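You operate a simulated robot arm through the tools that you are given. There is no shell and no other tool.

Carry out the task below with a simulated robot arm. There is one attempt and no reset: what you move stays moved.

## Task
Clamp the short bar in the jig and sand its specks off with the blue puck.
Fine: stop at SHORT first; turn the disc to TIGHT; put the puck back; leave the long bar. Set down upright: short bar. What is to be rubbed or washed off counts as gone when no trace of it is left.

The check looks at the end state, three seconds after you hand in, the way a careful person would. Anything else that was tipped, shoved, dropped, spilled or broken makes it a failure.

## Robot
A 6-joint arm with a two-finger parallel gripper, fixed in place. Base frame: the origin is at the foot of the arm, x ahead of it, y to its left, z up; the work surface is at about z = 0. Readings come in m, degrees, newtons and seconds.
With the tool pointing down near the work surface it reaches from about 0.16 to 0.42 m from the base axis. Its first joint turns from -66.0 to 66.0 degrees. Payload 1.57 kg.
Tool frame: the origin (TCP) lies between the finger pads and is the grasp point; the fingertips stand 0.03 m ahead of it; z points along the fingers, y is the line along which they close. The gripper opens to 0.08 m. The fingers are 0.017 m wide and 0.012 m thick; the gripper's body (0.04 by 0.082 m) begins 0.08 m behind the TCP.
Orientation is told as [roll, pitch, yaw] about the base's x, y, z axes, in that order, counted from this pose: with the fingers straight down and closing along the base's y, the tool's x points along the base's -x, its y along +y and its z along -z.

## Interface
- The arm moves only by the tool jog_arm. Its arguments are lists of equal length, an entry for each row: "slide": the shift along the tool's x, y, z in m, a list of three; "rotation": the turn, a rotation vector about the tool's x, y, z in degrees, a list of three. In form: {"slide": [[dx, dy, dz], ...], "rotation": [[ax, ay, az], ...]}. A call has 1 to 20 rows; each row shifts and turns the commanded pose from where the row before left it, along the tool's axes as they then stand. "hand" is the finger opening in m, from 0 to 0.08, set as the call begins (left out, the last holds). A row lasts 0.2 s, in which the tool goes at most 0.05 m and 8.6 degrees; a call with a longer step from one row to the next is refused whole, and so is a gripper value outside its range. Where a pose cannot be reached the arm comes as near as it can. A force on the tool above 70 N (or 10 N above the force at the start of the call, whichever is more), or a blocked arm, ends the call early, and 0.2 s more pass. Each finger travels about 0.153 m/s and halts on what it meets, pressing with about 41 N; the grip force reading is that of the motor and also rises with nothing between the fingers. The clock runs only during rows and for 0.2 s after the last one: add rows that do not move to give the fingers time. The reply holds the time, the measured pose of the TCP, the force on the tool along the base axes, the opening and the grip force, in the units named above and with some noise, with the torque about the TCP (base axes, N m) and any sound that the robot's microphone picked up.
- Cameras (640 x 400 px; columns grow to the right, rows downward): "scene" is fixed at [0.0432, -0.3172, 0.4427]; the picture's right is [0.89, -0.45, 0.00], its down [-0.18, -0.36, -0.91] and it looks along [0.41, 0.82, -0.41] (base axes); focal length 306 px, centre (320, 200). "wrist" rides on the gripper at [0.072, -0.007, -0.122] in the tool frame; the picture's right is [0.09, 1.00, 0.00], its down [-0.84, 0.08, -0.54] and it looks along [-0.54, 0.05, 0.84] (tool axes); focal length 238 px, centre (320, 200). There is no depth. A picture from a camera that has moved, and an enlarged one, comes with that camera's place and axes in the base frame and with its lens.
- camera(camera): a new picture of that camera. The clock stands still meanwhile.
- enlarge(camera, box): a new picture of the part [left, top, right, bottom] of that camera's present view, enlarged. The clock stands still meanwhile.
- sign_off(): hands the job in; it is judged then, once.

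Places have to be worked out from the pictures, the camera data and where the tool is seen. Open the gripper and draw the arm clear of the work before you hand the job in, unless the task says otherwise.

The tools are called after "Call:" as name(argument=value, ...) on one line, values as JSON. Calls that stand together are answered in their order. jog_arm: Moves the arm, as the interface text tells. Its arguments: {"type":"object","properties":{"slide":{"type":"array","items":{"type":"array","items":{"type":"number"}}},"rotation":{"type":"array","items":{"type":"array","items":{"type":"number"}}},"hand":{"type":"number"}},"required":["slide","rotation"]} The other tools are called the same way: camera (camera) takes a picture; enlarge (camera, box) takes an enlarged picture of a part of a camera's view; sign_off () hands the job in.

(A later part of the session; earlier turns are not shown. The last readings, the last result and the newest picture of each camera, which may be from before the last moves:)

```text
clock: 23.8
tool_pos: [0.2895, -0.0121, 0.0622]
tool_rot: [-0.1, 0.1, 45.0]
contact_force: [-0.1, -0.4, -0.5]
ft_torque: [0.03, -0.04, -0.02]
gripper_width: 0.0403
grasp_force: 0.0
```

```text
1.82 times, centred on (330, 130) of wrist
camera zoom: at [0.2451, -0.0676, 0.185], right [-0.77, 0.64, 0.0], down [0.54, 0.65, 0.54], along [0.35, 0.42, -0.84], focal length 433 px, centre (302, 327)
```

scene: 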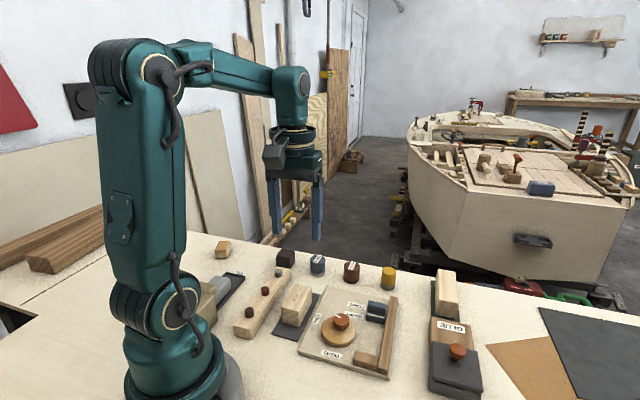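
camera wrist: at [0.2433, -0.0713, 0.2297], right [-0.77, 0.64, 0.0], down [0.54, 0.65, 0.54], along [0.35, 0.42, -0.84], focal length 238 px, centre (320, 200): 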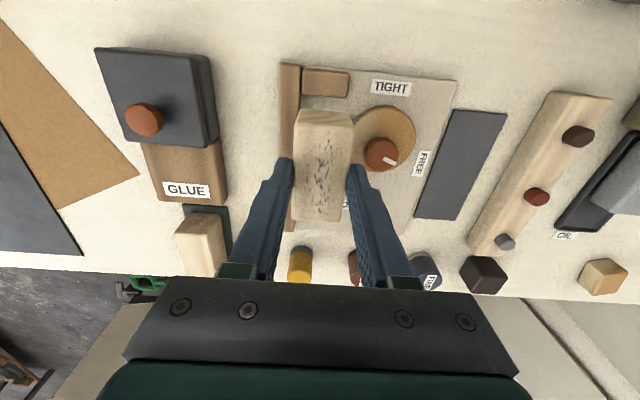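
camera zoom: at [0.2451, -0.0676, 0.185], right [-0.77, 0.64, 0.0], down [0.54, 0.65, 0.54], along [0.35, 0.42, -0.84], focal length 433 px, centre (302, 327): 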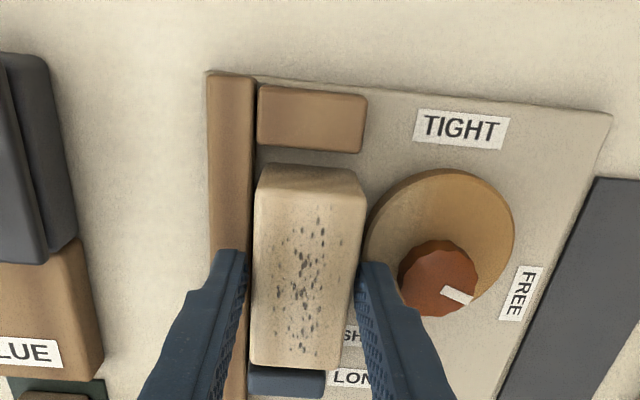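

Force is zero and the bar stands in the pocket between end block and stop. I'll rise and inspect from above.

Call:
jog_arm(slide=[[0, 0, -0.01], [0, 0, -0.02], [0, 0, -0.03], [0, 0, -0.04], [0, 0, -0.03], [0, 0, 0]], rotation=[[0, 0, 0], [0, 0, 0], [0, 0, 0], [0, 0, 0], [0, 0, 0], [0, 0, 0]])

Call:
camera(camera="wrist")

Call:
enlarge(camera="wrist", box=[260, 0, 440, 180])

Call:
enlarge(camera="scene", box=[300, 270, 410, 380])

```text
clock: 25.2
tool_pos: [0.2929, -0.0127, 0.1942]
tool_rot: [0.0, 0.0, 45.0]
contact_force: [0.1, -0.3, -0.2]
ft_torque: [0.02, -0.03, -0.01]
gripper_width: 0.0399
grasp_force: 0.1
```

```text
taken
camera wrist: at [0.2472, -0.069, 0.3167], right [-0.77, 0.64, 0.0], down [0.54, 0.65, 0.54], along [0.35, 0.42, -0.84], focal length 238 px, centre (320, 200)
```

wrist: 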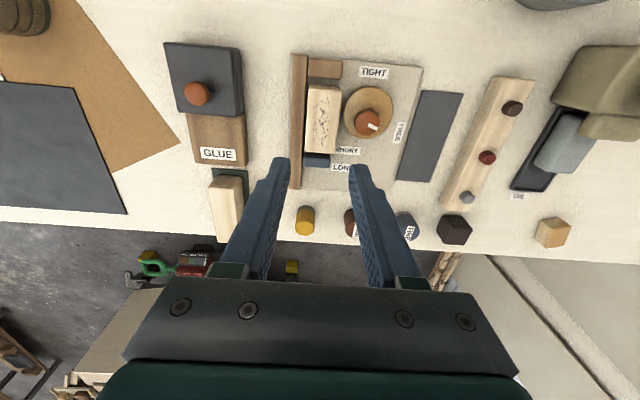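

```text
2.22 times, centred on (350, 90) of wrist
camera zoom: at [0.2472, -0.069, 0.3167], right [-0.77, 0.64, 0.0], down [0.54, 0.65, 0.54], along [0.35, 0.42, -0.84], focal length 530 px, centre (253, 444)
```

zoom: 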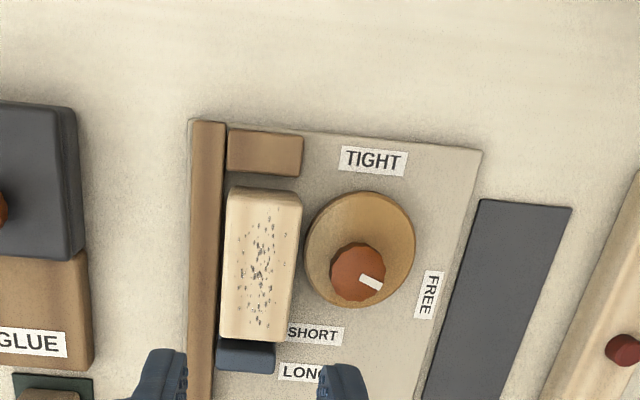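

```text
3.64 times, centred on (355, 325) of scene
camera zoom: at [0.0432, -0.3172, 0.4427], right [0.89, -0.45, 0.0], down [-0.18, -0.36, -0.91], along [0.41, 0.82, -0.41], focal length 1114 px, centre (193, -254)
```

zoom: 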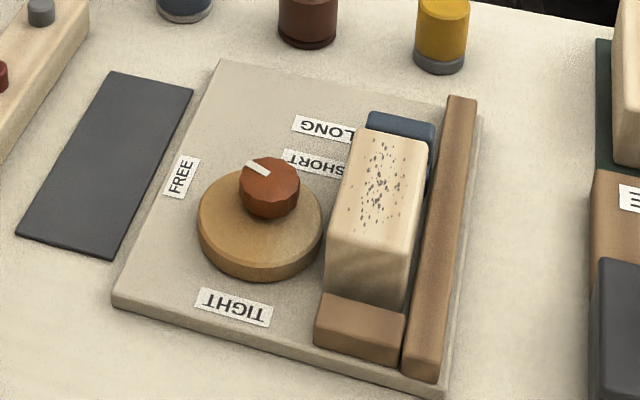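

The bar stands centred in the pocket with small clearances. The cam pivots about the knob at about s = 0.195, n = −0.163; its pointer is at FREE and TIGHT is roughly 100° counter-clockwise. I'll move over the knob and pre-rotate the gripper to yaw −50°.

Call:
jog_arm(slide=[[0.0014, 0.0265, 0], [0.0014, 0.0265, 0], [0, 0, 0], [0, 0, 0], [0, 0, 0], [0, 0, 0], [0, 0, 0], [0, 0, 0], [0, 0, 0], [0, 0, 0], [0, 0, 0], [0, 0, 0], [0, 0, 0], [0, 0, 0], [0, 0, 0.04], [0, 0, 0.03], [0, 0, 0]], rotation=[[0, 0, 0], [0, 0, 0], [0, 0, 8], [0, 0, 8], [0, 0, 8], [0, 0, 8], [0, 0, 8], [0, 0, 8], [0, 0, 8], [0, 0, 8], [0, 0, 8], [0, 0, 8], [0, 0, 8], [0, 0, 7], [0, 0, 0], [0, 0, 0], [0, 0, 0]], hand=0.046)

Call:
camera(camera="wrist")

Call:
enlarge(camera="scene", box=[290, 250, 410, 370])

```text
clock: 28.8
tool_pos: [0.2504, 0.0239, 0.1235]
tool_rot: [0.1, 0.0, -50.1]
contact_force: [0.1, 0.4, -0.4]
ft_torque: [-0.02, 0.01, -0.02]
gripper_width: 0.0461
grasp_force: 0.1
```

```text
taken
camera wrist: at [0.2002, 0.0752, 0.2452], right [0.7, 0.71, 0.0], down [0.6, -0.59, 0.54], along [0.39, -0.38, -0.84], focal length 238 px, centre (320, 200)
```

wrist: 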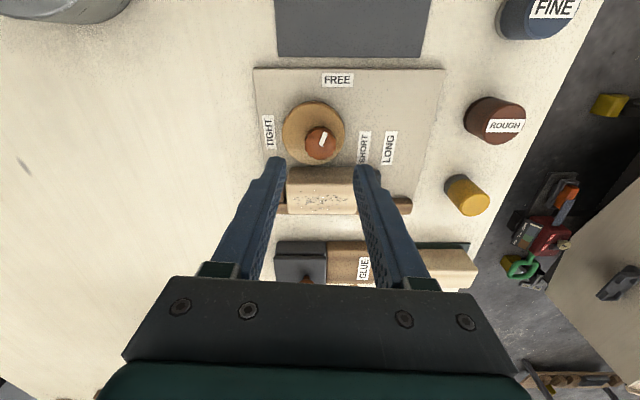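

```text
3.33 times, centred on (350, 310) of scene
camera zoom: at [0.0432, -0.3172, 0.4427], right [0.89, -0.45, 0.0], down [-0.18, -0.36, -0.91], along [0.41, 0.82, -0.41], focal length 1021 px, centre (220, -167)
```

zoom: 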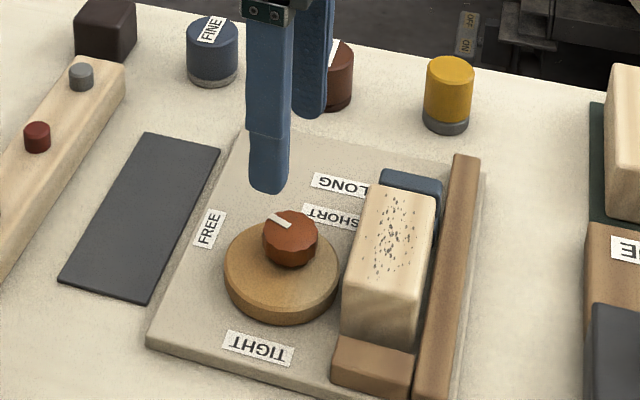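

Call:
enlarge(camera="wrist", box=[250, 60, 410, 220])

```text
2.50 times, centred on (330, 140) of wrist
camera zoom: at [0.2002, 0.0752, 0.2452], right [0.7, 0.71, 0.0], down [0.6, -0.59, 0.54], along [0.39, -0.38, -0.84], focal length 596 px, centre (295, 350)
```

zoom: 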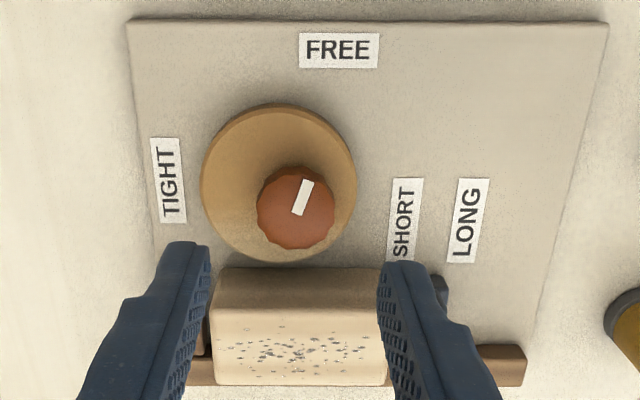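

The pointer is at FREE, about 75° from the fence axis, and the TIGHT label is at about 178°, so the turn is ~103° counter-clockwise. I'll centre on the knob and descend so the tips sit just above the disc.

Call:
jog_arm(slide=[[-0.0022, 0.002, 0.02], [0, 0, 0.02], [0, 0, 0.015], [0, 0, 0.011], [0, 0, 0]], rotation=[[0, 0, 0], [0, 0, 0], [0, 0, 0], [0, 0, 0], [0, 0, 0]])

Call:
enlarge(camera="wrist", box=[250, 60, 410, 220])

Call:
enlarge(camera="scene", box=[290, 250, 410, 370])

```text
clock: 30.0
tool_pos: [0.2558, 0.0217, 0.0563]
tool_rot: [0.0, 0.0, -50.1]
contact_force: [-0.6, -0.9, -0.8]
ft_torque: [-0.04, 0.03, -0.03]
gripper_width: 0.0458
grasp_force: 0.1
```

```text
2.50 times, centred on (330, 140) of wrist
camera zoom: at [0.2042, 0.0728, 0.1792], right [0.7, 0.71, 0.0], down [0.6, -0.59, 0.54], along [0.39, -0.38, -0.84], focal length 596 px, centre (295, 350)
```

zoom: 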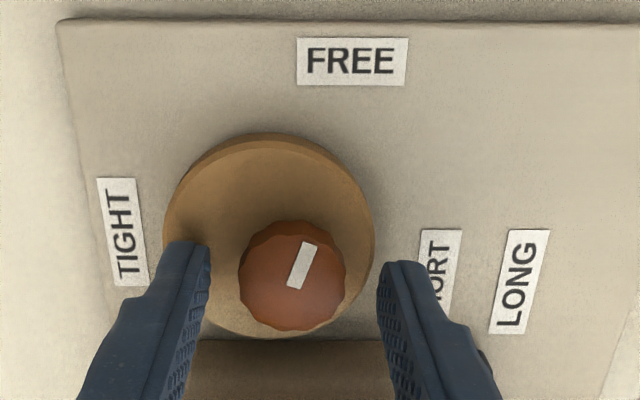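

```text
3.33 times, centred on (350, 310) of scene
camera zoom: at [0.0432, -0.3172, 0.4427], right [0.89, -0.45, 0.0], down [-0.18, -0.36, -0.91], along [0.41, 0.82, -0.41], focal length 1021 px, centre (220, -167)
```

zoom: 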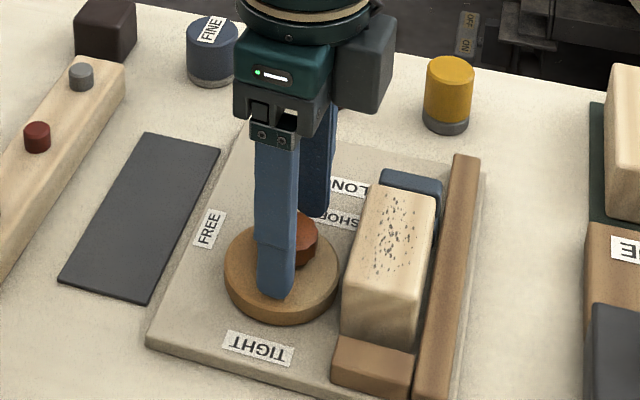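

The knob is slightly off in n (about 2.3 mm), so I'll nudge to centre and then close on it.

Call:
jog_arm(slide=[[0.0023, -0.0006, 0], [0, 0, 0], [0, 0, 0]], rotation=[[0, 0, 0], [0, 0, 0], [0, 0, 0]])

Call:
jog_arm(slide=[[0, 0, 0], [0, 0, 0], [0, 0, 0]], rotation=[[0, 0, 0], [0, 0, 0], [0, 0, 0]], hand=0.0)

Call:
enlarge(camera="wrist", box=[250, 60, 410, 220])

```text
clock: 30.8
tool_pos: [0.2524, 0.0239, 0.0568]
tool_rot: [0.1, 0.0, -50.0]
contact_force: [0.6, -0.2, -0.1]
ft_torque: [-0.03, -0.02, 0.0]
gripper_width: 0.0459
grasp_force: 0.0
```

```text
clock: 31.6
tool_pos: [0.252, 0.024, 0.0578]
tool_rot: [0.0, 0.1, -50.0]
contact_force: [-2.0, -2.7, 2.9]
ft_torque: [-0.07, 0.01, 0.08]
gripper_width: 0.0277
grasp_force: 38.3
```

```text
2.50 times, centred on (330, 140) of wrist
camera zoom: at [0.2015, 0.0745, 0.1795], right [0.7, 0.71, 0.0], down [0.6, -0.59, 0.54], along [0.38, -0.38, -0.84], focal length 596 px, centre (295, 350)
```

zoom: 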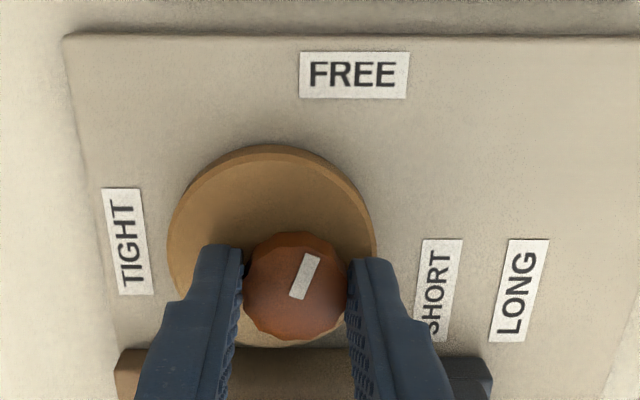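

The knob is gripped (27.7 mm). I'll turn counter-clockwise 70° first, then check the picture and torque.

Call:
jog_arm(slide=[[0, 0, 0], [0, 0, 0], [0, 0, 0], [0, 0, 0], [0, 0, 0], [0, 0, 0], [0, 0, 0], [0, 0, 0], [0, 0, 0], [0, 0, 0], [0, 0, 0]], rotation=[[0, 0, -7], [0, 0, -7], [0, 0, -7], [0, 0, -7], [0, 0, -7], [0, 0, -7], [0, 0, -7], [0, 0, -7], [0, 0, -7], [0, 0, -7], [0, 0, 0]])

Call:
enlarge(camera="scene", box=[290, 250, 410, 370])

Call:
enlarge(camera="wrist", box=[230, 40, 410, 220])

```text
clock: 34.0
tool_pos: [0.2512, 0.0223, 0.057]
tool_rot: [-0.3, 0.0, 20.4]
contact_force: [9.5, -38.5, 6.9]
ft_torque: [-0.42, -0.86, -0.06]
gripper_width: 0.0279
grasp_force: 38.6
```

```text
3.33 times, centred on (350, 310) of scene
camera zoom: at [0.0432, -0.3172, 0.4427], right [0.89, -0.45, 0.0], down [-0.18, -0.36, -0.91], along [0.41, 0.82, -0.41], focal length 1021 px, centre (220, -167)
```

zoom: 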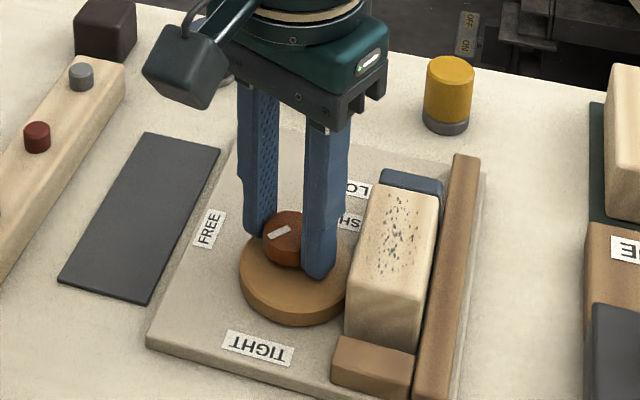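

```text
2.22 times, centred on (320, 130) of wrist
camera zoom: at [0.1866, -0.008, 0.1793], right [-0.43, 0.9, -0.01], down [0.76, 0.37, 0.54], along [0.49, 0.23, -0.84], focal length 530 px, centre (320, 356)
```

zoom: 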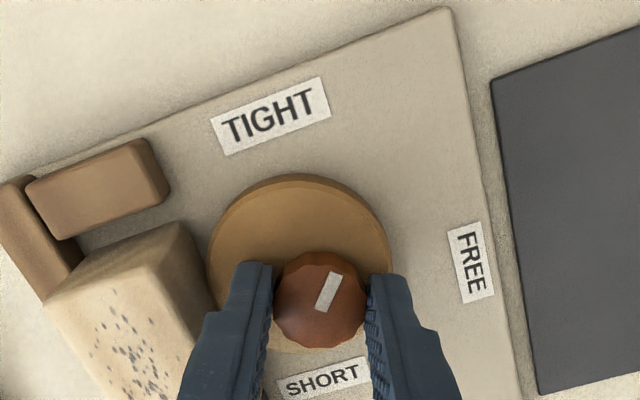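

The knob turned with the gripper, but about 40 N of side force shows my turning centre is off along the finger axis. I'll nudge −2 mm along tool y to relieve it before turning further.

Call:
jog_arm(slide=[[0, -0.001, 0], [0, -0.0008, 0], [0, 0, 0]], rotation=[[0, 0, 0], [0, 0, 0], [0, 0, 0]])

```text
clock: 34.8
tool_pos: [0.2513, 0.0214, 0.0565]
tool_rot: [0.1, 0.1, 20.0]
contact_force: [0.3, -6.1, 13.2]
ft_torque: [-0.38, -0.18, 0.0]
gripper_width: 0.0275
grasp_force: 38.4
```

The side force dropped to about 6 N. I'll continue the turn another 24° in small rows.

Call:
jog_arm(slide=[[0, 0, 0], [0, 0, 0], [0, 0, 0], [0, 0, 0], [0, 0, 0]], rotation=[[0, 0, -6], [0, 0, -6], [0, 0, -6], [0, 0, -6], [0, 0, 0]])

Call:
enlarge(camera="scene", box=[290, 250, 410, 370])

Call:
enlarge(camera="wrist", box=[230, 40, 410, 220])

```text
clock: 36.0
tool_pos: [0.2523, 0.0227, 0.0557]
tool_rot: [0.0, 0.0, 44.1]
contact_force: [8.5, -4.3, -14.7]
ft_torque: [0.05, -0.32, 0.02]
gripper_width: 0.0279
grasp_force: 37.9
```

```text
3.33 times, centred on (350, 310) of scene
camera zoom: at [0.0432, -0.3172, 0.4427], right [0.89, -0.45, 0.0], down [-0.18, -0.36, -0.91], along [0.41, 0.82, -0.41], focal length 1021 px, centre (220, -167)
```

zoom: 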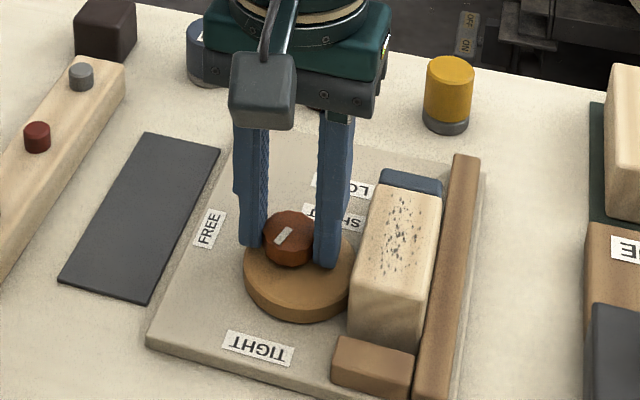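

```text
2.22 times, centred on (320, 130) of wrist
camera zoom: at [0.2053, -0.0327, 0.1792], right [-0.76, 0.65, 0.0], down [0.55, 0.64, 0.54], along [0.35, 0.41, -0.84], focal length 530 px, centre (320, 356)
```

zoom: 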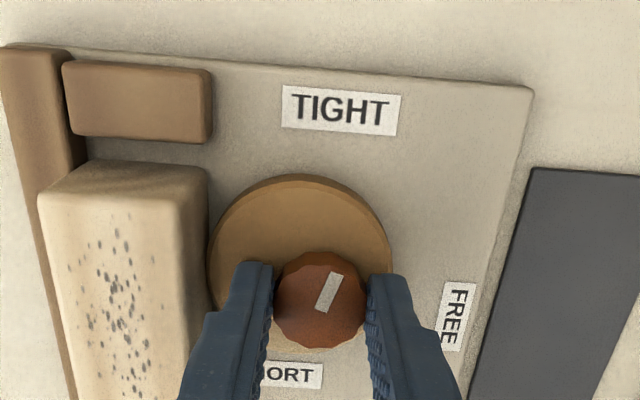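

The disc has pushed the bar toward the fence and the pointer is close to TIGHT. I'll turn another 9° and check.

Call:
jog_arm(slide=[[0, 0, 0], [0, 0, 0], [0, 0, 0], [0, 0, 0]], rotation=[[0, 0, -3], [0, 0, -3], [0, 0, -3], [0, 0, 0]])

Call:
enlarge(camera="scene", box=[290, 250, 410, 370])

Call:
enlarge(camera="wrist", box=[230, 40, 410, 220])

```text
clock: 37.0
tool_pos: [0.2526, 0.0224, 0.0565]
tool_rot: [0.0, -0.1, 53.0]
contact_force: [9.1, -4.4, -16.4]
ft_torque: [-0.5, 0.13, -0.02]
gripper_width: 0.0276
grasp_force: 38.6
```

```text
3.33 times, centred on (350, 310) of scene
camera zoom: at [0.0432, -0.3172, 0.4427], right [0.89, -0.45, 0.0], down [-0.18, -0.36, -0.91], along [0.41, 0.82, -0.41], focal length 1021 px, centre (220, -167)
```

zoom: 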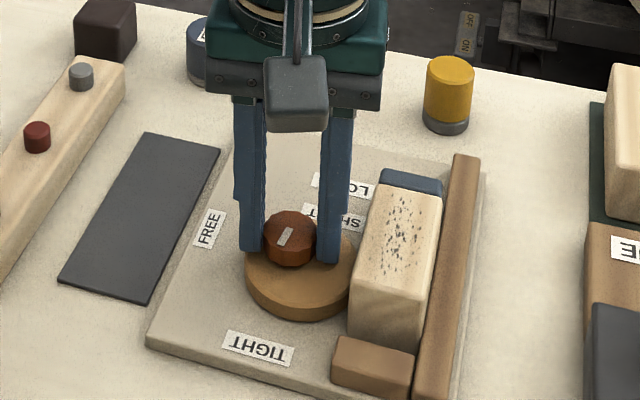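

```text
2.22 times, centred on (320, 130) of wrist
camera zoom: at [0.2145, -0.0395, 0.1792], right [-0.85, 0.52, 0.0], down [0.44, 0.72, 0.54], along [0.29, 0.46, -0.84], focal length 530 px, centre (320, 356)
```

zoom: 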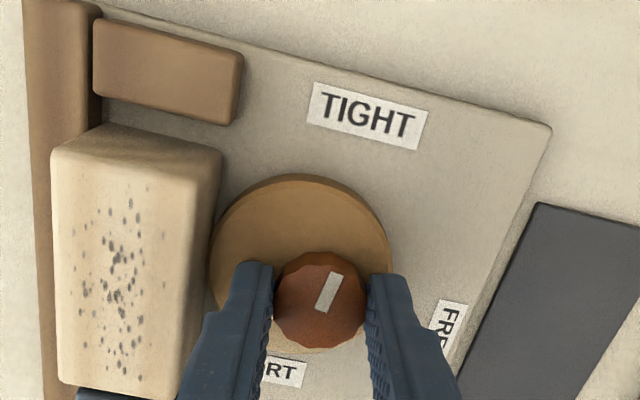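

Call:
enlarge(camera="scene", box=[312, 292, 362, 362])

Call:
enlarge(camera="wrist", box=[270, 60, 370, 170])

```text
5.71 times, centred on (337, 327) of scene
camera zoom: at [0.0432, -0.3172, 0.4427], right [0.89, -0.45, 0.0], down [-0.18, -0.36, -0.91], along [0.41, 0.82, -0.41], focal length 1751 px, centre (223, -526)
```

zoom: 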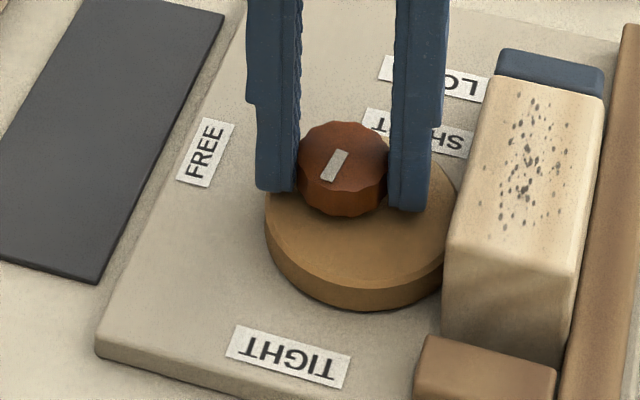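

```text
3.64 times, centred on (320, 115) of wrist
camera zoom: at [0.2145, -0.0395, 0.1792], right [-0.85, 0.52, 0.0], down [0.44, 0.72, 0.54], along [0.29, 0.46, -0.84], focal length 867 px, centre (320, 509)
```

zoom: 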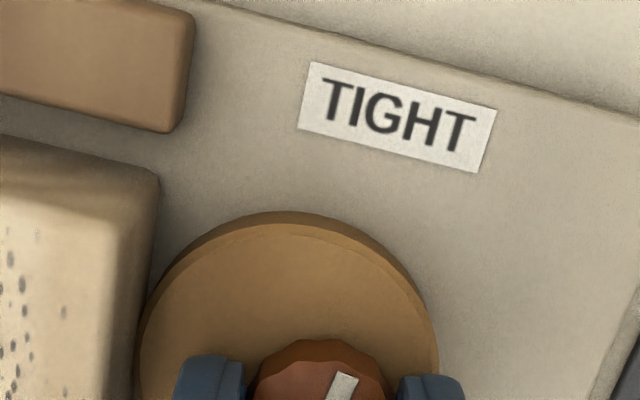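

The pointer reads about 173° against a TIGHT label bearing of about 177°. I'll turn 2° more, then open slightly and lift off to inspect without the fingers in the way.

Call:
jog_arm(slide=[[0, 0, 0], [0, 0, 0], [0, 0, 0]], rotation=[[0, 0, -2], [0, 0, 0], [0, 0, 0]])

Call:
jog_arm(slide=[[0, 0, 0], [0, 0, 0], [0, 0, -0.01], [0, 0, -0.02], [0, 0, -0.03], [0, 0, -0.04], [0, 0, -0.03], [0, 0, 0]], rotation=[[0, 0, 0], [0, 0, 0], [0, 0, 0], [0, 0, 0], [0, 0, 0], [0, 0, 0], [0, 0, 0], [0, 0, 0]], hand=0.037)

Call:
camera(camera="wrist")

Call:
enlarge(camera="wrist", box=[220, 20, 380, 180])

Call:
enlarge(camera="scene", box=[300, 280, 400, 380])

```text
clock: 37.8
tool_pos: [0.2515, 0.022, 0.0563]
tool_rot: [-0.2, -0.1, 55.2]
contact_force: [12.0, -18.3, -18.5]
ft_torque: [0.17, -0.6, -0.03]
gripper_width: 0.0278
grasp_force: 38.0
```

```text
clock: 39.6
tool_pos: [0.2538, 0.0224, 0.1865]
tool_rot: [0.0, 0.0, 54.9]
contact_force: [0.6, 0.3, 0.9]
ft_torque: [-0.02, -0.01, 0.01]
gripper_width: 0.0367
grasp_force: 0.1
```

```text
taken
camera wrist: at [0.2179, -0.0402, 0.3108], right [-0.87, 0.5, 0.0], down [0.42, 0.73, 0.54], along [0.27, 0.47, -0.84], focal length 238 px, centre (320, 200)
```

wrist: 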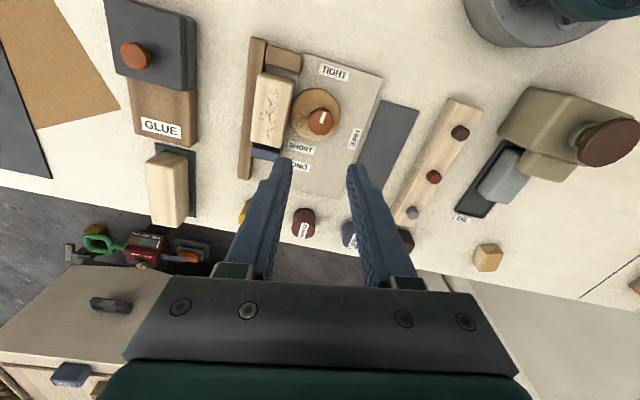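

```text
2.50 times, centred on (300, 100) of wrist
camera zoom: at [0.2179, -0.0402, 0.3108], right [-0.87, 0.5, 0.0], down [0.42, 0.73, 0.54], along [0.27, 0.47, -0.84], focal length 596 px, centre (370, 450)
```

zoom: 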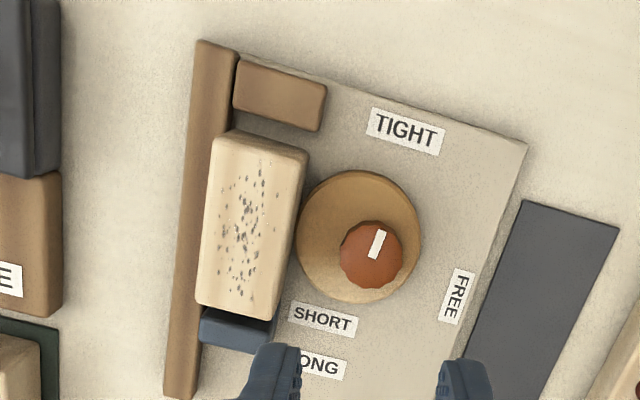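

```text
4.00 times, centred on (350, 330) of scene
camera zoom: at [0.0432, -0.3172, 0.4427], right [0.89, -0.45, 0.0], down [-0.18, -0.36, -0.91], along [0.41, 0.82, -0.41], focal length 1226 px, centre (200, -320)
```

zoom: 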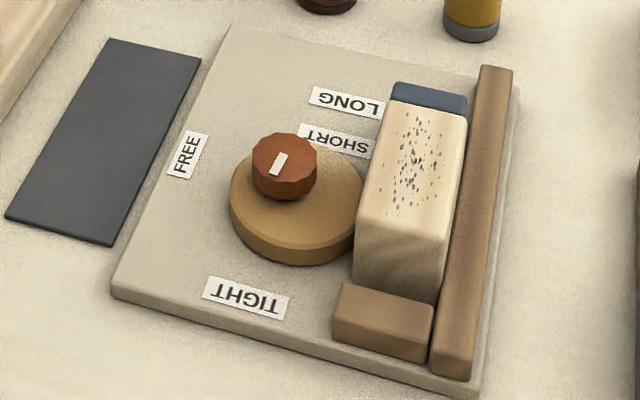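

The pointer now bears about 177.7° with the TIGHT label at 177.9°. The disc edge meets the bar face and the bar is up against the fence, so it is clamped. Next I'll move over the blue FINE puck and turn so the fingers close along s.

Call:
jog_arm(slide=[[-0.0427, 0.0172, 0], [-0.0427, 0.0172, 0], [-0.0427, 0.0172, 0], [-0.0427, 0.0172, 0], [0, 0, 0], [0, 0, 0], [0, 0, 0], [0, 0, 0], [0, 0, 0], [0, 0, 0], [0, 0, 0], [0, 0, 0], [0, 0, 0], [0, 0, 0], [0, 0, 0], [0, 0, 0], [0, 0, 0]], rotation=[[0, 0, 0], [0, 0, 0], [0, 0, 0], [0, 0, 0], [0, 0, 8.33], [0, 0, 8.33], [0, 0, 8.33], [0, 0, 8.33], [0, 0, 8.33], [0, 0, 8.33], [0, 0, 8.33], [0, 0, 8.33], [0, 0, 8.33], [0, 0, 8.33], [0, 0, 8.33], [0, 0, 8.33], [0, 0, 0]], hand=0.06)

Call:
camera(camera="wrist")

Call:
enlarge(camera="scene", box=[270, 200, 430, 330])

```text
clock: 43.2
tool_pos: [0.2931, 0.2012, 0.1869]
tool_rot: [0.0, 0.0, -45.1]
contact_force: [-1.1, 0.1, 0.6]
ft_torque: [0.0, -0.05, -0.03]
gripper_width: 0.0598
grasp_force: 0.1
```

```text
taken
camera wrist: at [0.2382, 0.2479, 0.3088], right [0.64, 0.77, 0.0], down [0.65, -0.54, 0.54], along [0.42, -0.35, -0.84], focal length 238 px, centre (320, 200)
```

wrist: 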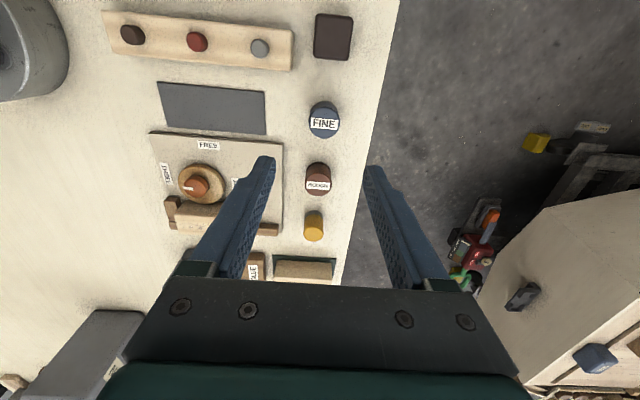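

```text
3.08 times, centred on (350, 265) of scene
camera zoom: at [0.0432, -0.3172, 0.4427], right [0.89, -0.45, 0.0], down [-0.18, -0.36, -0.91], along [0.41, 0.82, -0.41], focal length 943 px, centre (228, 0)
```

zoom: 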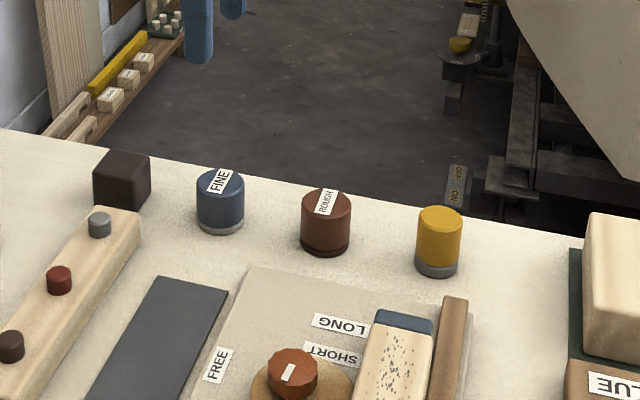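

The blue puck's top is at about s = 0.3547, n = −0.0635. I'll shift over it and come down to about 11 cm for a closer fix.

Call:
jog_arm(slide=[[0.0015, 0.0042, 0.03], [0, 0, 0.03], [0, 0, 0.017], [0, 0, 0], [0, 0, 0]], rotation=[[0, 0, 0], [0, 0, 0], [0, 0, 0], [0, 0, 0], [0, 0, 0]])

Call:
camera(camera="wrist")

Call:
enlarge(camera="wrist", box=[240, 60, 400, 220])

Call:
enlarge(camera="scene", box=[270, 180, 400, 300])

```text
clock: 44.4
tool_pos: [0.2966, 0.2074, 0.1093]
tool_rot: [0.0, 0.0, -44.9]
contact_force: [0.1, -1.1, -0.6]
ft_torque: [0.0, 0.0, 0.0]
gripper_width: 0.0603
grasp_force: 0.1
```

```text
taken
camera wrist: at [0.2406, 0.2536, 0.2321], right [0.64, 0.77, 0.0], down [0.65, -0.54, 0.54], along [0.42, -0.35, -0.84], focal length 238 px, centre (320, 200)
```

wrist: 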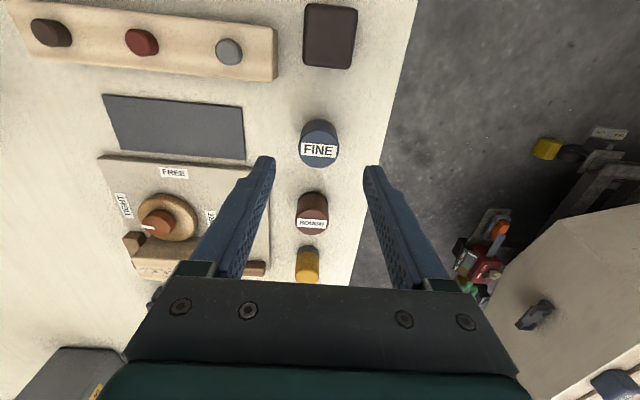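

```text
2.50 times, centred on (320, 140) of wrist
camera zoom: at [0.2406, 0.2536, 0.2321], right [0.64, 0.77, 0.0], down [0.65, -0.54, 0.54], along [0.42, -0.35, -0.84], focal length 596 px, centre (320, 350)
```

zoom: 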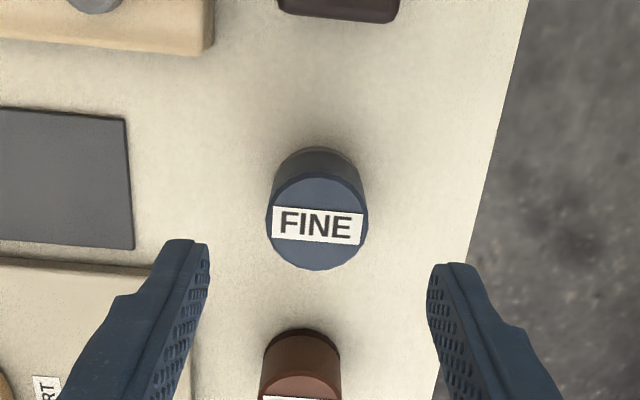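

```text
3.33 times, centred on (335, 240) of scene
camera zoom: at [0.0432, -0.3172, 0.4427], right [0.89, -0.45, 0.0], down [-0.18, -0.36, -0.91], along [0.41, 0.82, -0.41], focal length 1021 px, centre (270, 67)
```

zoom: 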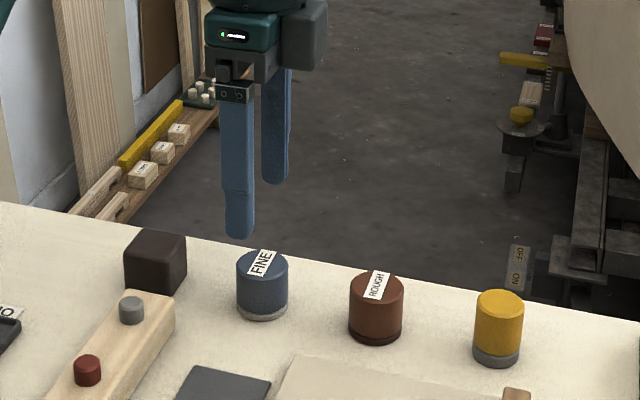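

The puck (about 34 mm diameter, top near z = 0.04) sits between the fingers within about 1 mm. I'll descend so the tips end about 14 mm above the bench.

Call:
jog_arm(slide=[[0, -0.001, 0.02], [0, 0, 0.02], [0, 0, 0.015], [0, 0, 0.01], [0, 0, 0]], rotation=[[0, 0, 0], [0, 0, 0], [0, 0, 0], [0, 0, 0], [0, 0, 0]])

Call:
enlarge(camera="wrist", box=[240, 60, 400, 220])

Call:
enlarge(camera="scene", box=[270, 180, 400, 300])

```text
clock: 45.6
tool_pos: [0.2954, 0.2054, 0.0455]
tool_rot: [0.0, 0.0, -45.0]
contact_force: [0.4, -0.2, -0.6]
ft_torque: [0.02, -0.02, 0.0]
gripper_width: 0.0601
grasp_force: 0.1
```

```text
2.50 times, centred on (320, 140) of wrist
camera zoom: at [0.2413, 0.2516, 0.1669], right [0.64, 0.77, 0.0], down [0.65, -0.54, 0.54], along [0.42, -0.35, -0.84], focal length 596 px, centre (320, 350)
```

zoom: 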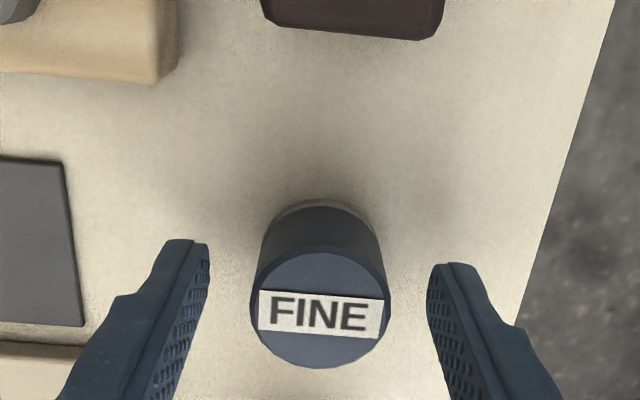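

```text
3.33 times, centred on (335, 240) of scene
camera zoom: at [0.0432, -0.3172, 0.4427], right [0.89, -0.45, 0.0], down [-0.18, -0.36, -0.91], along [0.41, 0.82, -0.41], focal length 1021 px, centre (270, 67)
```

zoom: 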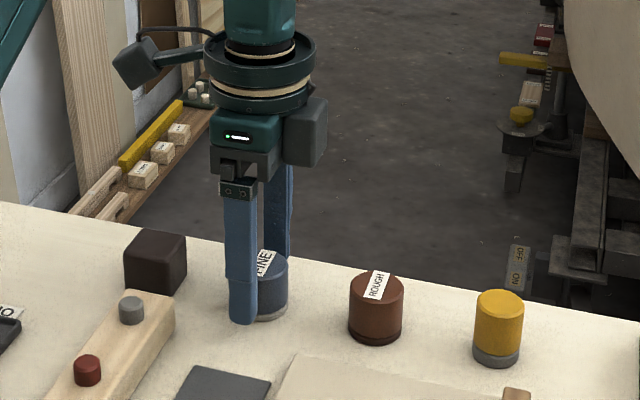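

The puck is well centred across the fingers. I'll nudge 1.5 mm in n and close.

Call:
jog_arm(slide=[[0.0015, 0, 0], [0, 0, 0]], rotation=[[0, 0, 0], [0, 0, 0]])

Call:
jog_arm(slide=[[0, 0, 0], [0, 0, 0], [0, 0, 0]], rotation=[[0, 0, 0], [0, 0, 0], [0, 0, 0]], hand=0.0)

Call:
enlarge(camera="wrist", box=[240, 60, 400, 220])

```text
clock: 46.2
tool_pos: [0.2954, 0.2065, 0.0444]
tool_rot: [0.0, 0.0, -45.1]
contact_force: [-0.6, -0.6, 0.2]
ft_torque: [0.0, 0.01, 0.02]
gripper_width: 0.0597
grasp_force: 0.1
```

```text
clock: 47.0
tool_pos: [0.294, 0.2062, 0.0444]
tool_rot: [0.0, 0.0, -45.0]
contact_force: [-0.7, 0.6, 0.3]
ft_torque: [0.0, 0.01, -0.01]
gripper_width: 0.0343
grasp_force: 40.9
```

```text
2.50 times, centred on (320, 140) of wrist
camera zoom: at [0.2395, 0.2523, 0.1672], right [0.64, 0.77, 0.0], down [0.65, -0.54, 0.54], along [0.42, -0.35, -0.84], focal length 596 px, centre (320, 350)
```

zoom: 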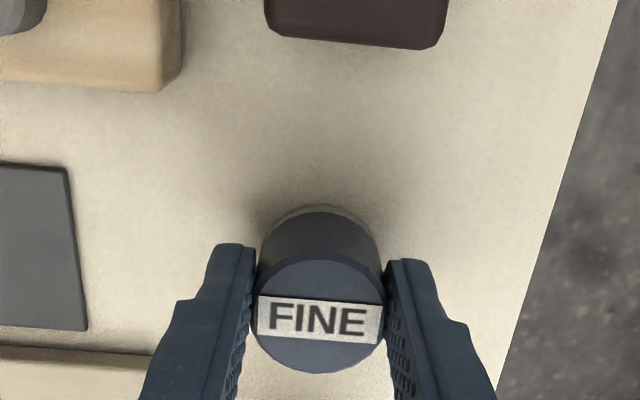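

The puck is gripped (34.3 mm). I'll lift it 7.5 cm and carry it across to above the clamped bar.

Call:
jog_arm(slide=[[0, 0, -0.025], [0, 0, -0.025], [0, 0, -0.025], [-0.03096, -0.03148, 0], [-0.03096, -0.03148, 0], [-0.03096, -0.03148, 0], [-0.03096, -0.03148, 0], [-0.03096, -0.03148, 0], [0, 0, 0], [0, 0, 0]], rotation=[[0, 0, 0], [0, 0, 0], [0, 0, 0], [0, 0, 0], [0, 0, 0], [0, 0, 0], [0, 0, 0], [0, 0, 0], [0, 0, 0], [0, 0, 0]])

Call:
camera(camera="wrist")

Call:
enlarge(camera="wrist", box=[220, 60, 420, 240])

Call:
enlarge(camera="scene", box=[280, 220, 420, 360])

```text
clock: 49.2
tool_pos: [0.2946, -0.0153, 0.1193]
tool_rot: [0.0, 0.0, -44.8]
contact_force: [-1.1, 0.6, -0.6]
ft_torque: [0.0, -0.04, -0.03]
gripper_width: 0.0345
grasp_force: 41.1
```

```text
taken
camera wrist: at [0.2391, 0.0313, 0.2427], right [0.64, 0.77, 0.0], down [0.65, -0.54, 0.54], along [0.42, -0.35, -0.84], focal length 238 px, centre (320, 200)
```

wrist: 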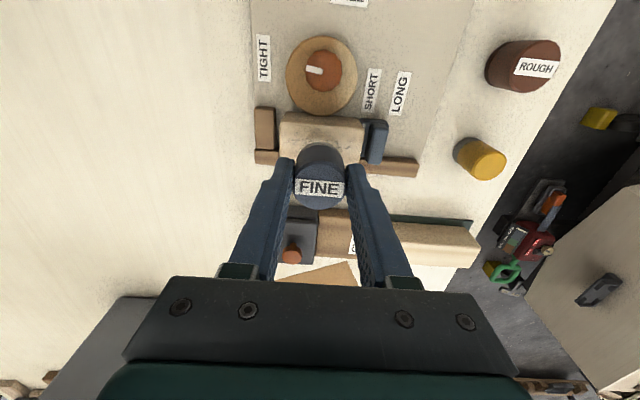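

```text
2.22 times, centred on (320, 150) of wrist
camera zoom: at [0.2391, 0.0313, 0.2427], right [0.64, 0.77, 0.0], down [0.65, -0.54, 0.54], along [0.42, -0.35, -0.84], focal length 530 px, centre (320, 311)
```

zoom: 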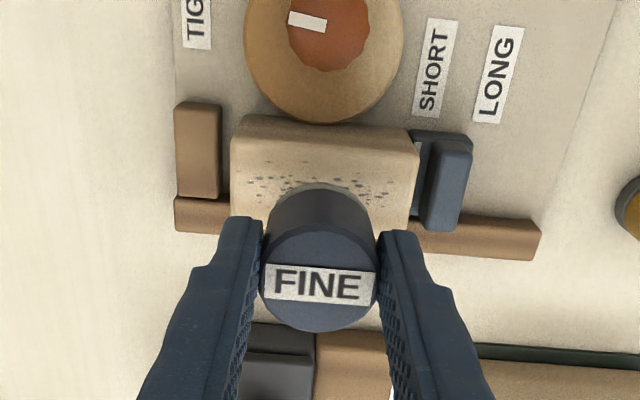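

```text
2.86 times, centred on (350, 290) of scene
camera zoom: at [0.0432, -0.3172, 0.4427], right [0.89, -0.45, 0.0], down [-0.18, -0.36, -0.91], along [0.41, 0.82, -0.41], focal length 876 px, centre (234, -57)
```

zoom: 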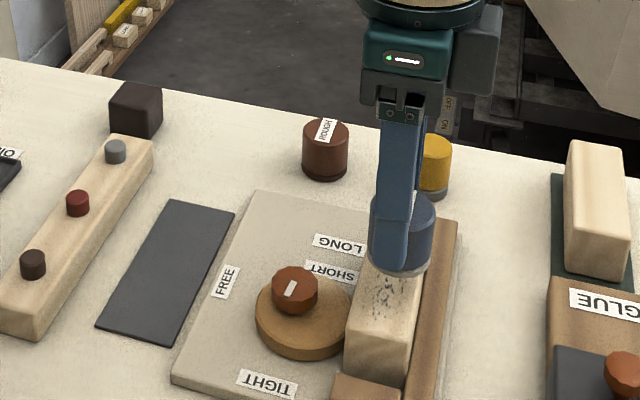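

The puck hangs over the bar's centre (s ≈ 0.198, n ≈ −0.218). I'll lower to just above the surface, then feel for contact in 1 mm steps.

Call:
jog_arm(slide=[[0, 0, 0.012], [0, 0, 0.01], [0, 0, 0.002], [0, 0, 0.001], [0, 0, 0]], rotation=[[0, 0, 0], [0, 0, 0], [0, 0, 0], [0, 0, 0], [0, 0, 0]])

```text
clock: 50.4
tool_pos: [0.2927, -0.0143, 0.0944]
tool_rot: [0.0, 0.0, -45.0]
contact_force: [0.3, -0.6, -0.7]
ft_torque: [0.0, 0.01, 0.03]
gripper_width: 0.0341
grasp_force: 40.9
```

No contact at z = 0.0944. Continuing down in 1 mm steps.

Call:
jog_arm(slide=[[0, 0, 0.001], [0, 0, 0.001], [0, 0, 0]], rotation=[[0, 0, 0], [0, 0, 0], [0, 0, 0]])

```text
clock: 51.2
tool_pos: [0.2926, -0.014, 0.0934]
tool_rot: [0.1, -0.1, -45.0]
contact_force: [-3.2, -2.6, 22.0]
ft_torque: [-0.17, 0.19, -0.05]
gripper_width: 0.0344
grasp_force: 41.0
```

Contact at 22 N. I'll ease off a fraction and rub along the bar ±18 mm on the centreline.

Call:
jog_arm(slide=[[0, 0.006, -0.0002], [0, 0.006, 0], [0, 0.006, 0], [0, -0.006, 0], [0, -0.006, 0], [0, -0.006, 0], [0, -0.006, 0], [0, -0.006, 0], [0, -0.006, 0], [0, 0.006, 0], [0, 0.006, 0], [0, 0.006, 0], [0, 0.006, 0], [0, 0.006, 0], [0, 0.006, 0], [0, -0.006, 0], [0, -0.006, 0], [0, -0.006, 0], [0, 0, 0]], rotation=[[0, 0, 0], [0, 0, 0], [0, 0, 0], [0, 0, 0], [0, 0, 0], [0, 0, 0], [0, 0, 0], [0, 0, 0], [0, 0, 0], [0, 0, 0], [0, 0, 0], [0, 0, 0], [0, 0, 0], [0, 0, 0], [0, 0, 0], [0, 0, 0], [0, 0, 0], [0, 0, 0], [0, 0, 0]])

Call:
camera(camera="scene")

Call:
enlarge(camera="scene", box=[310, 260, 410, 360])

Call:
enlarge(camera="wrist", box=[220, 60, 420, 240])

```text
clock: 55.2
tool_pos: [0.2918, -0.0142, 0.093]
tool_rot: [0.0, 0.0, -45.0]
contact_force: [-0.1, -0.4, 1.7]
ft_torque: [-0.07, -0.02, -0.01]
gripper_width: 0.0342
grasp_force: 41.3
```

```text
taken
```

scene: 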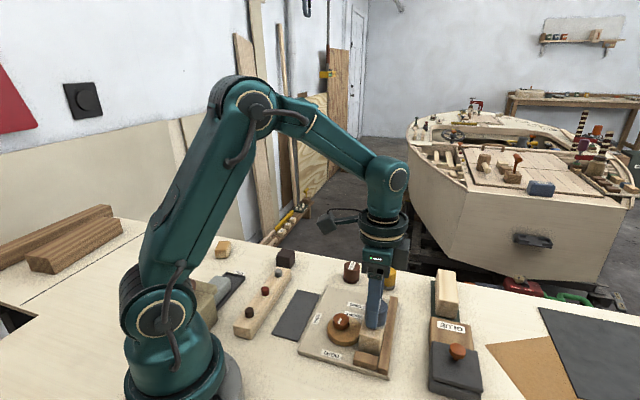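

```text
4.00 times, centred on (360, 310) of scene
camera zoom: at [0.0432, -0.3172, 0.4427], right [0.89, -0.45, 0.0], down [-0.18, -0.36, -0.91], along [0.41, 0.82, -0.41], focal length 1226 px, centre (160, -240)
```

zoom: 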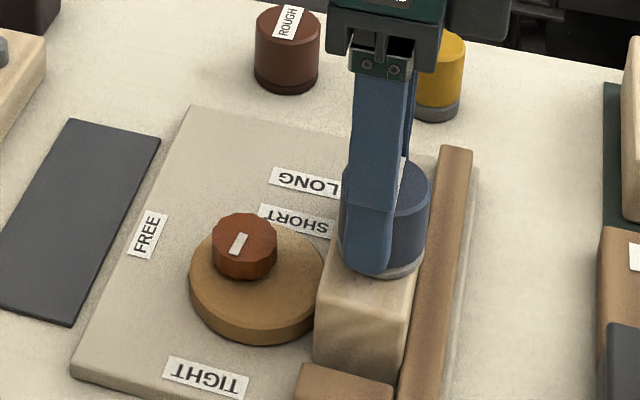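

```text
2.22 times, centred on (320, 150) of wrist
camera zoom: at [0.2369, 0.0316, 0.2152], right [0.64, 0.77, 0.0], down [0.65, -0.54, 0.54], along [0.42, -0.35, -0.84], focal length 530 px, centre (320, 311)
```

zoom: 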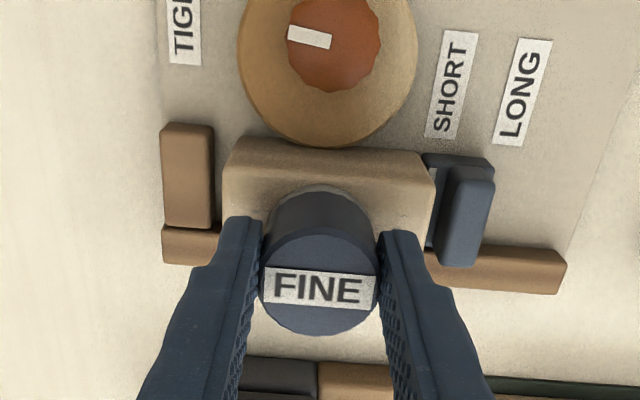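

Most specks in view are gone. I'll add side passes at +5 mm with slightly more pressure, then −5 mm, to cover the whole face.

Call:
jog_arm(slide=[[0.005, 0, 0.0005], [0, 0.006, 0], [0, 0.006, 0], [0, 0.006, 0], [0, -0.006, 0], [0, -0.006, 0], [0, -0.006, 0], [0, -0.006, 0], [0, -0.006, 0], [0, -0.006, 0], [0, 0.006, 0], [0, 0.006, 0], [0, 0.006, 0], [-0.005, 0, 0], [0, 0, 0]], rotation=[[0, 0, 0], [0, 0, 0], [0, 0, 0], [0, 0, 0], [0, 0, 0], [0, 0, 0], [0, 0, 0], [0, 0, 0], [0, 0, 0], [0, 0, 0], [0, 0, 0], [0, 0, 0], [0, 0, 0], [0, 0, 0], [0, 0, 0]])

Call:
jog_arm(slide=[[-0.005, 0, 0], [0, 0.006, 0], [0, 0.006, 0], [0, 0.006, 0], [0, -0.006, 0], [0, -0.006, 0], [0, -0.006, 0], [0, -0.006, 0], [0, -0.006, 0], [0, -0.006, 0], [0, 0.006, 0], [0, 0.006, 0], [0, 0.006, 0], [0.005, 0, 0], [0, 0, 0]], rotation=[[0, 0, 0], [0, 0, 0], [0, 0, 0], [0, 0, 0], [0, 0, 0], [0, 0, 0], [0, 0, 0], [0, 0, 0], [0, 0, 0], [0, 0, 0], [0, 0, 0], [0, 0, 0], [0, 0, 0], [0, 0, 0], [0, 0, 0]])

```text
clock: 58.4
tool_pos: [0.2906, -0.0154, 0.0925]
tool_rot: [-0.1, -0.1, -45.0]
contact_force: [0.4, 1.2, 2.6]
ft_torque: [0.05, 0.0, -0.02]
gripper_width: 0.0342
grasp_force: 41.1
```

```text
clock: 61.6
tool_pos: [0.2928, -0.0133, 0.0923]
tool_rot: [0.2, -0.1, -45.1]
contact_force: [3.0, -0.4, 7.2]
ft_torque: [-0.03, -0.14, 0.04]
gripper_width: 0.0342
grasp_force: 40.9
```

Contact held at a few newtons throughout. I'll lift 6 cm and inspect the face from the scene and wrist cameras.

Call:
jog_arm(slide=[[0, 0, -0.02], [0, 0, -0.04], [0, 0, -0.03], [0, 0, 0]], rotation=[[0, 0, 0], [0, 0, 0], [0, 0, 0], [0, 0, 0]])

Call:
enlarge(camera="scene", box=[330, 285, 400, 365])

Call:
enlarge(camera="wrist", box=[240, 60, 400, 200])

```text
clock: 62.6
tool_pos: [0.2921, -0.0153, 0.1815]
tool_rot: [0.0, 0.0, -45.0]
contact_force: [0.0, -0.3, -1.0]
ft_torque: [-0.01, -0.01, -0.01]
gripper_width: 0.0343
grasp_force: 41.3
```

```text
5.00 times, centred on (365, 325) of scene
camera zoom: at [0.0432, -0.3172, 0.4427], right [0.89, -0.45, 0.0], down [-0.18, -0.36, -0.91], along [0.41, 0.82, -0.41], focal length 1532 px, centre (95, -425)
```

zoom: 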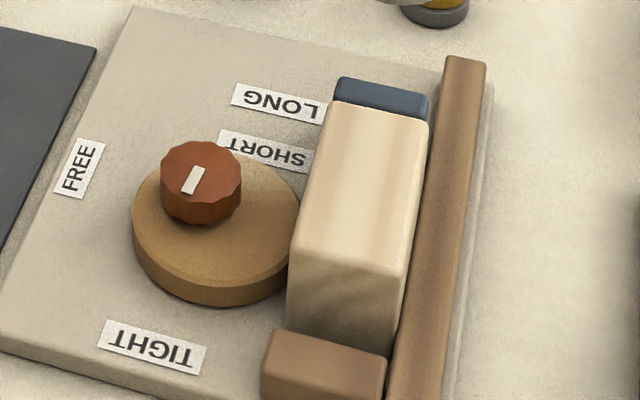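

```text
2.86 times, centred on (320, 130) of wrist
camera zoom: at [0.2374, 0.0303, 0.3043], right [0.64, 0.77, 0.0], down [0.65, -0.54, 0.54], along [0.42, -0.35, -0.84], focal length 681 px, centre (320, 400)
```

zoom: 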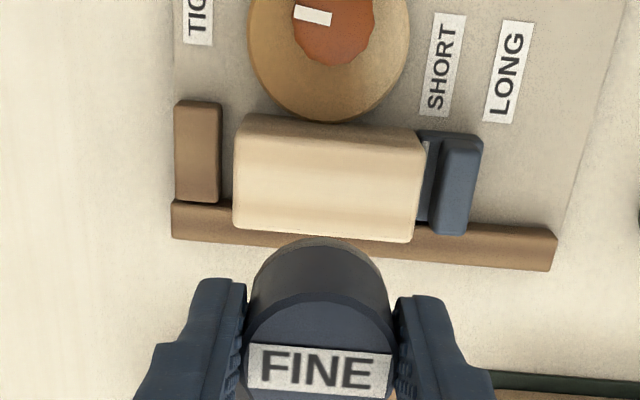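

The face looks clean. I'll zoom in harder on the top face to be sure there are no faint traces.

Call:
enlarge(camera="scene", box=[350, 295, 385, 345])

Call:
enlarge(camera="wrist", box=[280, 90, 370, 155])

```text
8.00 times, centred on (368, 320) of scene
camera zoom: at [0.0432, -0.3172, 0.4427], right [0.89, -0.45, 0.0], down [-0.18, -0.36, -0.91], along [0.41, 0.82, -0.41], focal length 2451 px, centre (-60, -760)
```

zoom: 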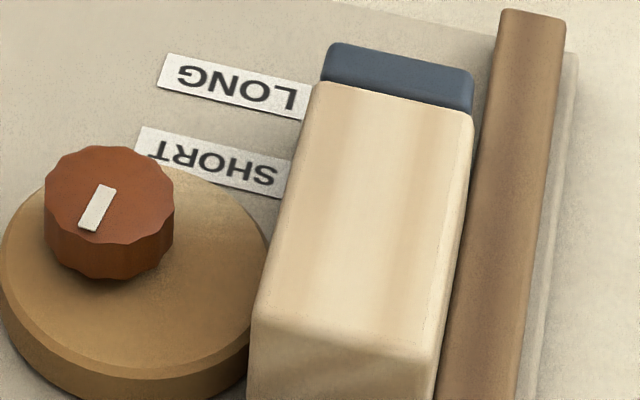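

```text
6.15 times, centred on (325, 122) of wrist
camera zoom: at [0.2374, 0.0303, 0.3043], right [0.64, 0.77, 0.0], down [0.65, -0.54, 0.54], along [0.42, -0.35, -0.84], focal length 1467 px, centre (289, 677)
```

zoom: 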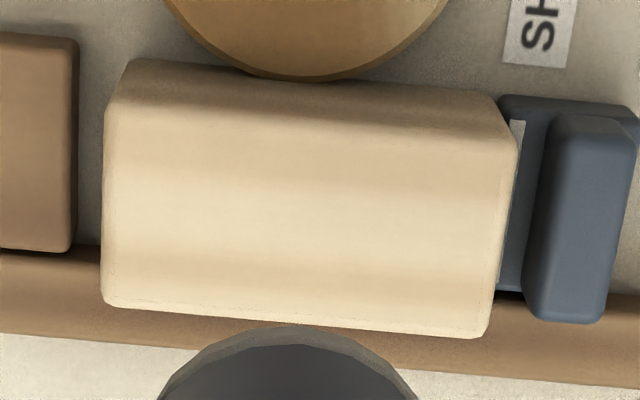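

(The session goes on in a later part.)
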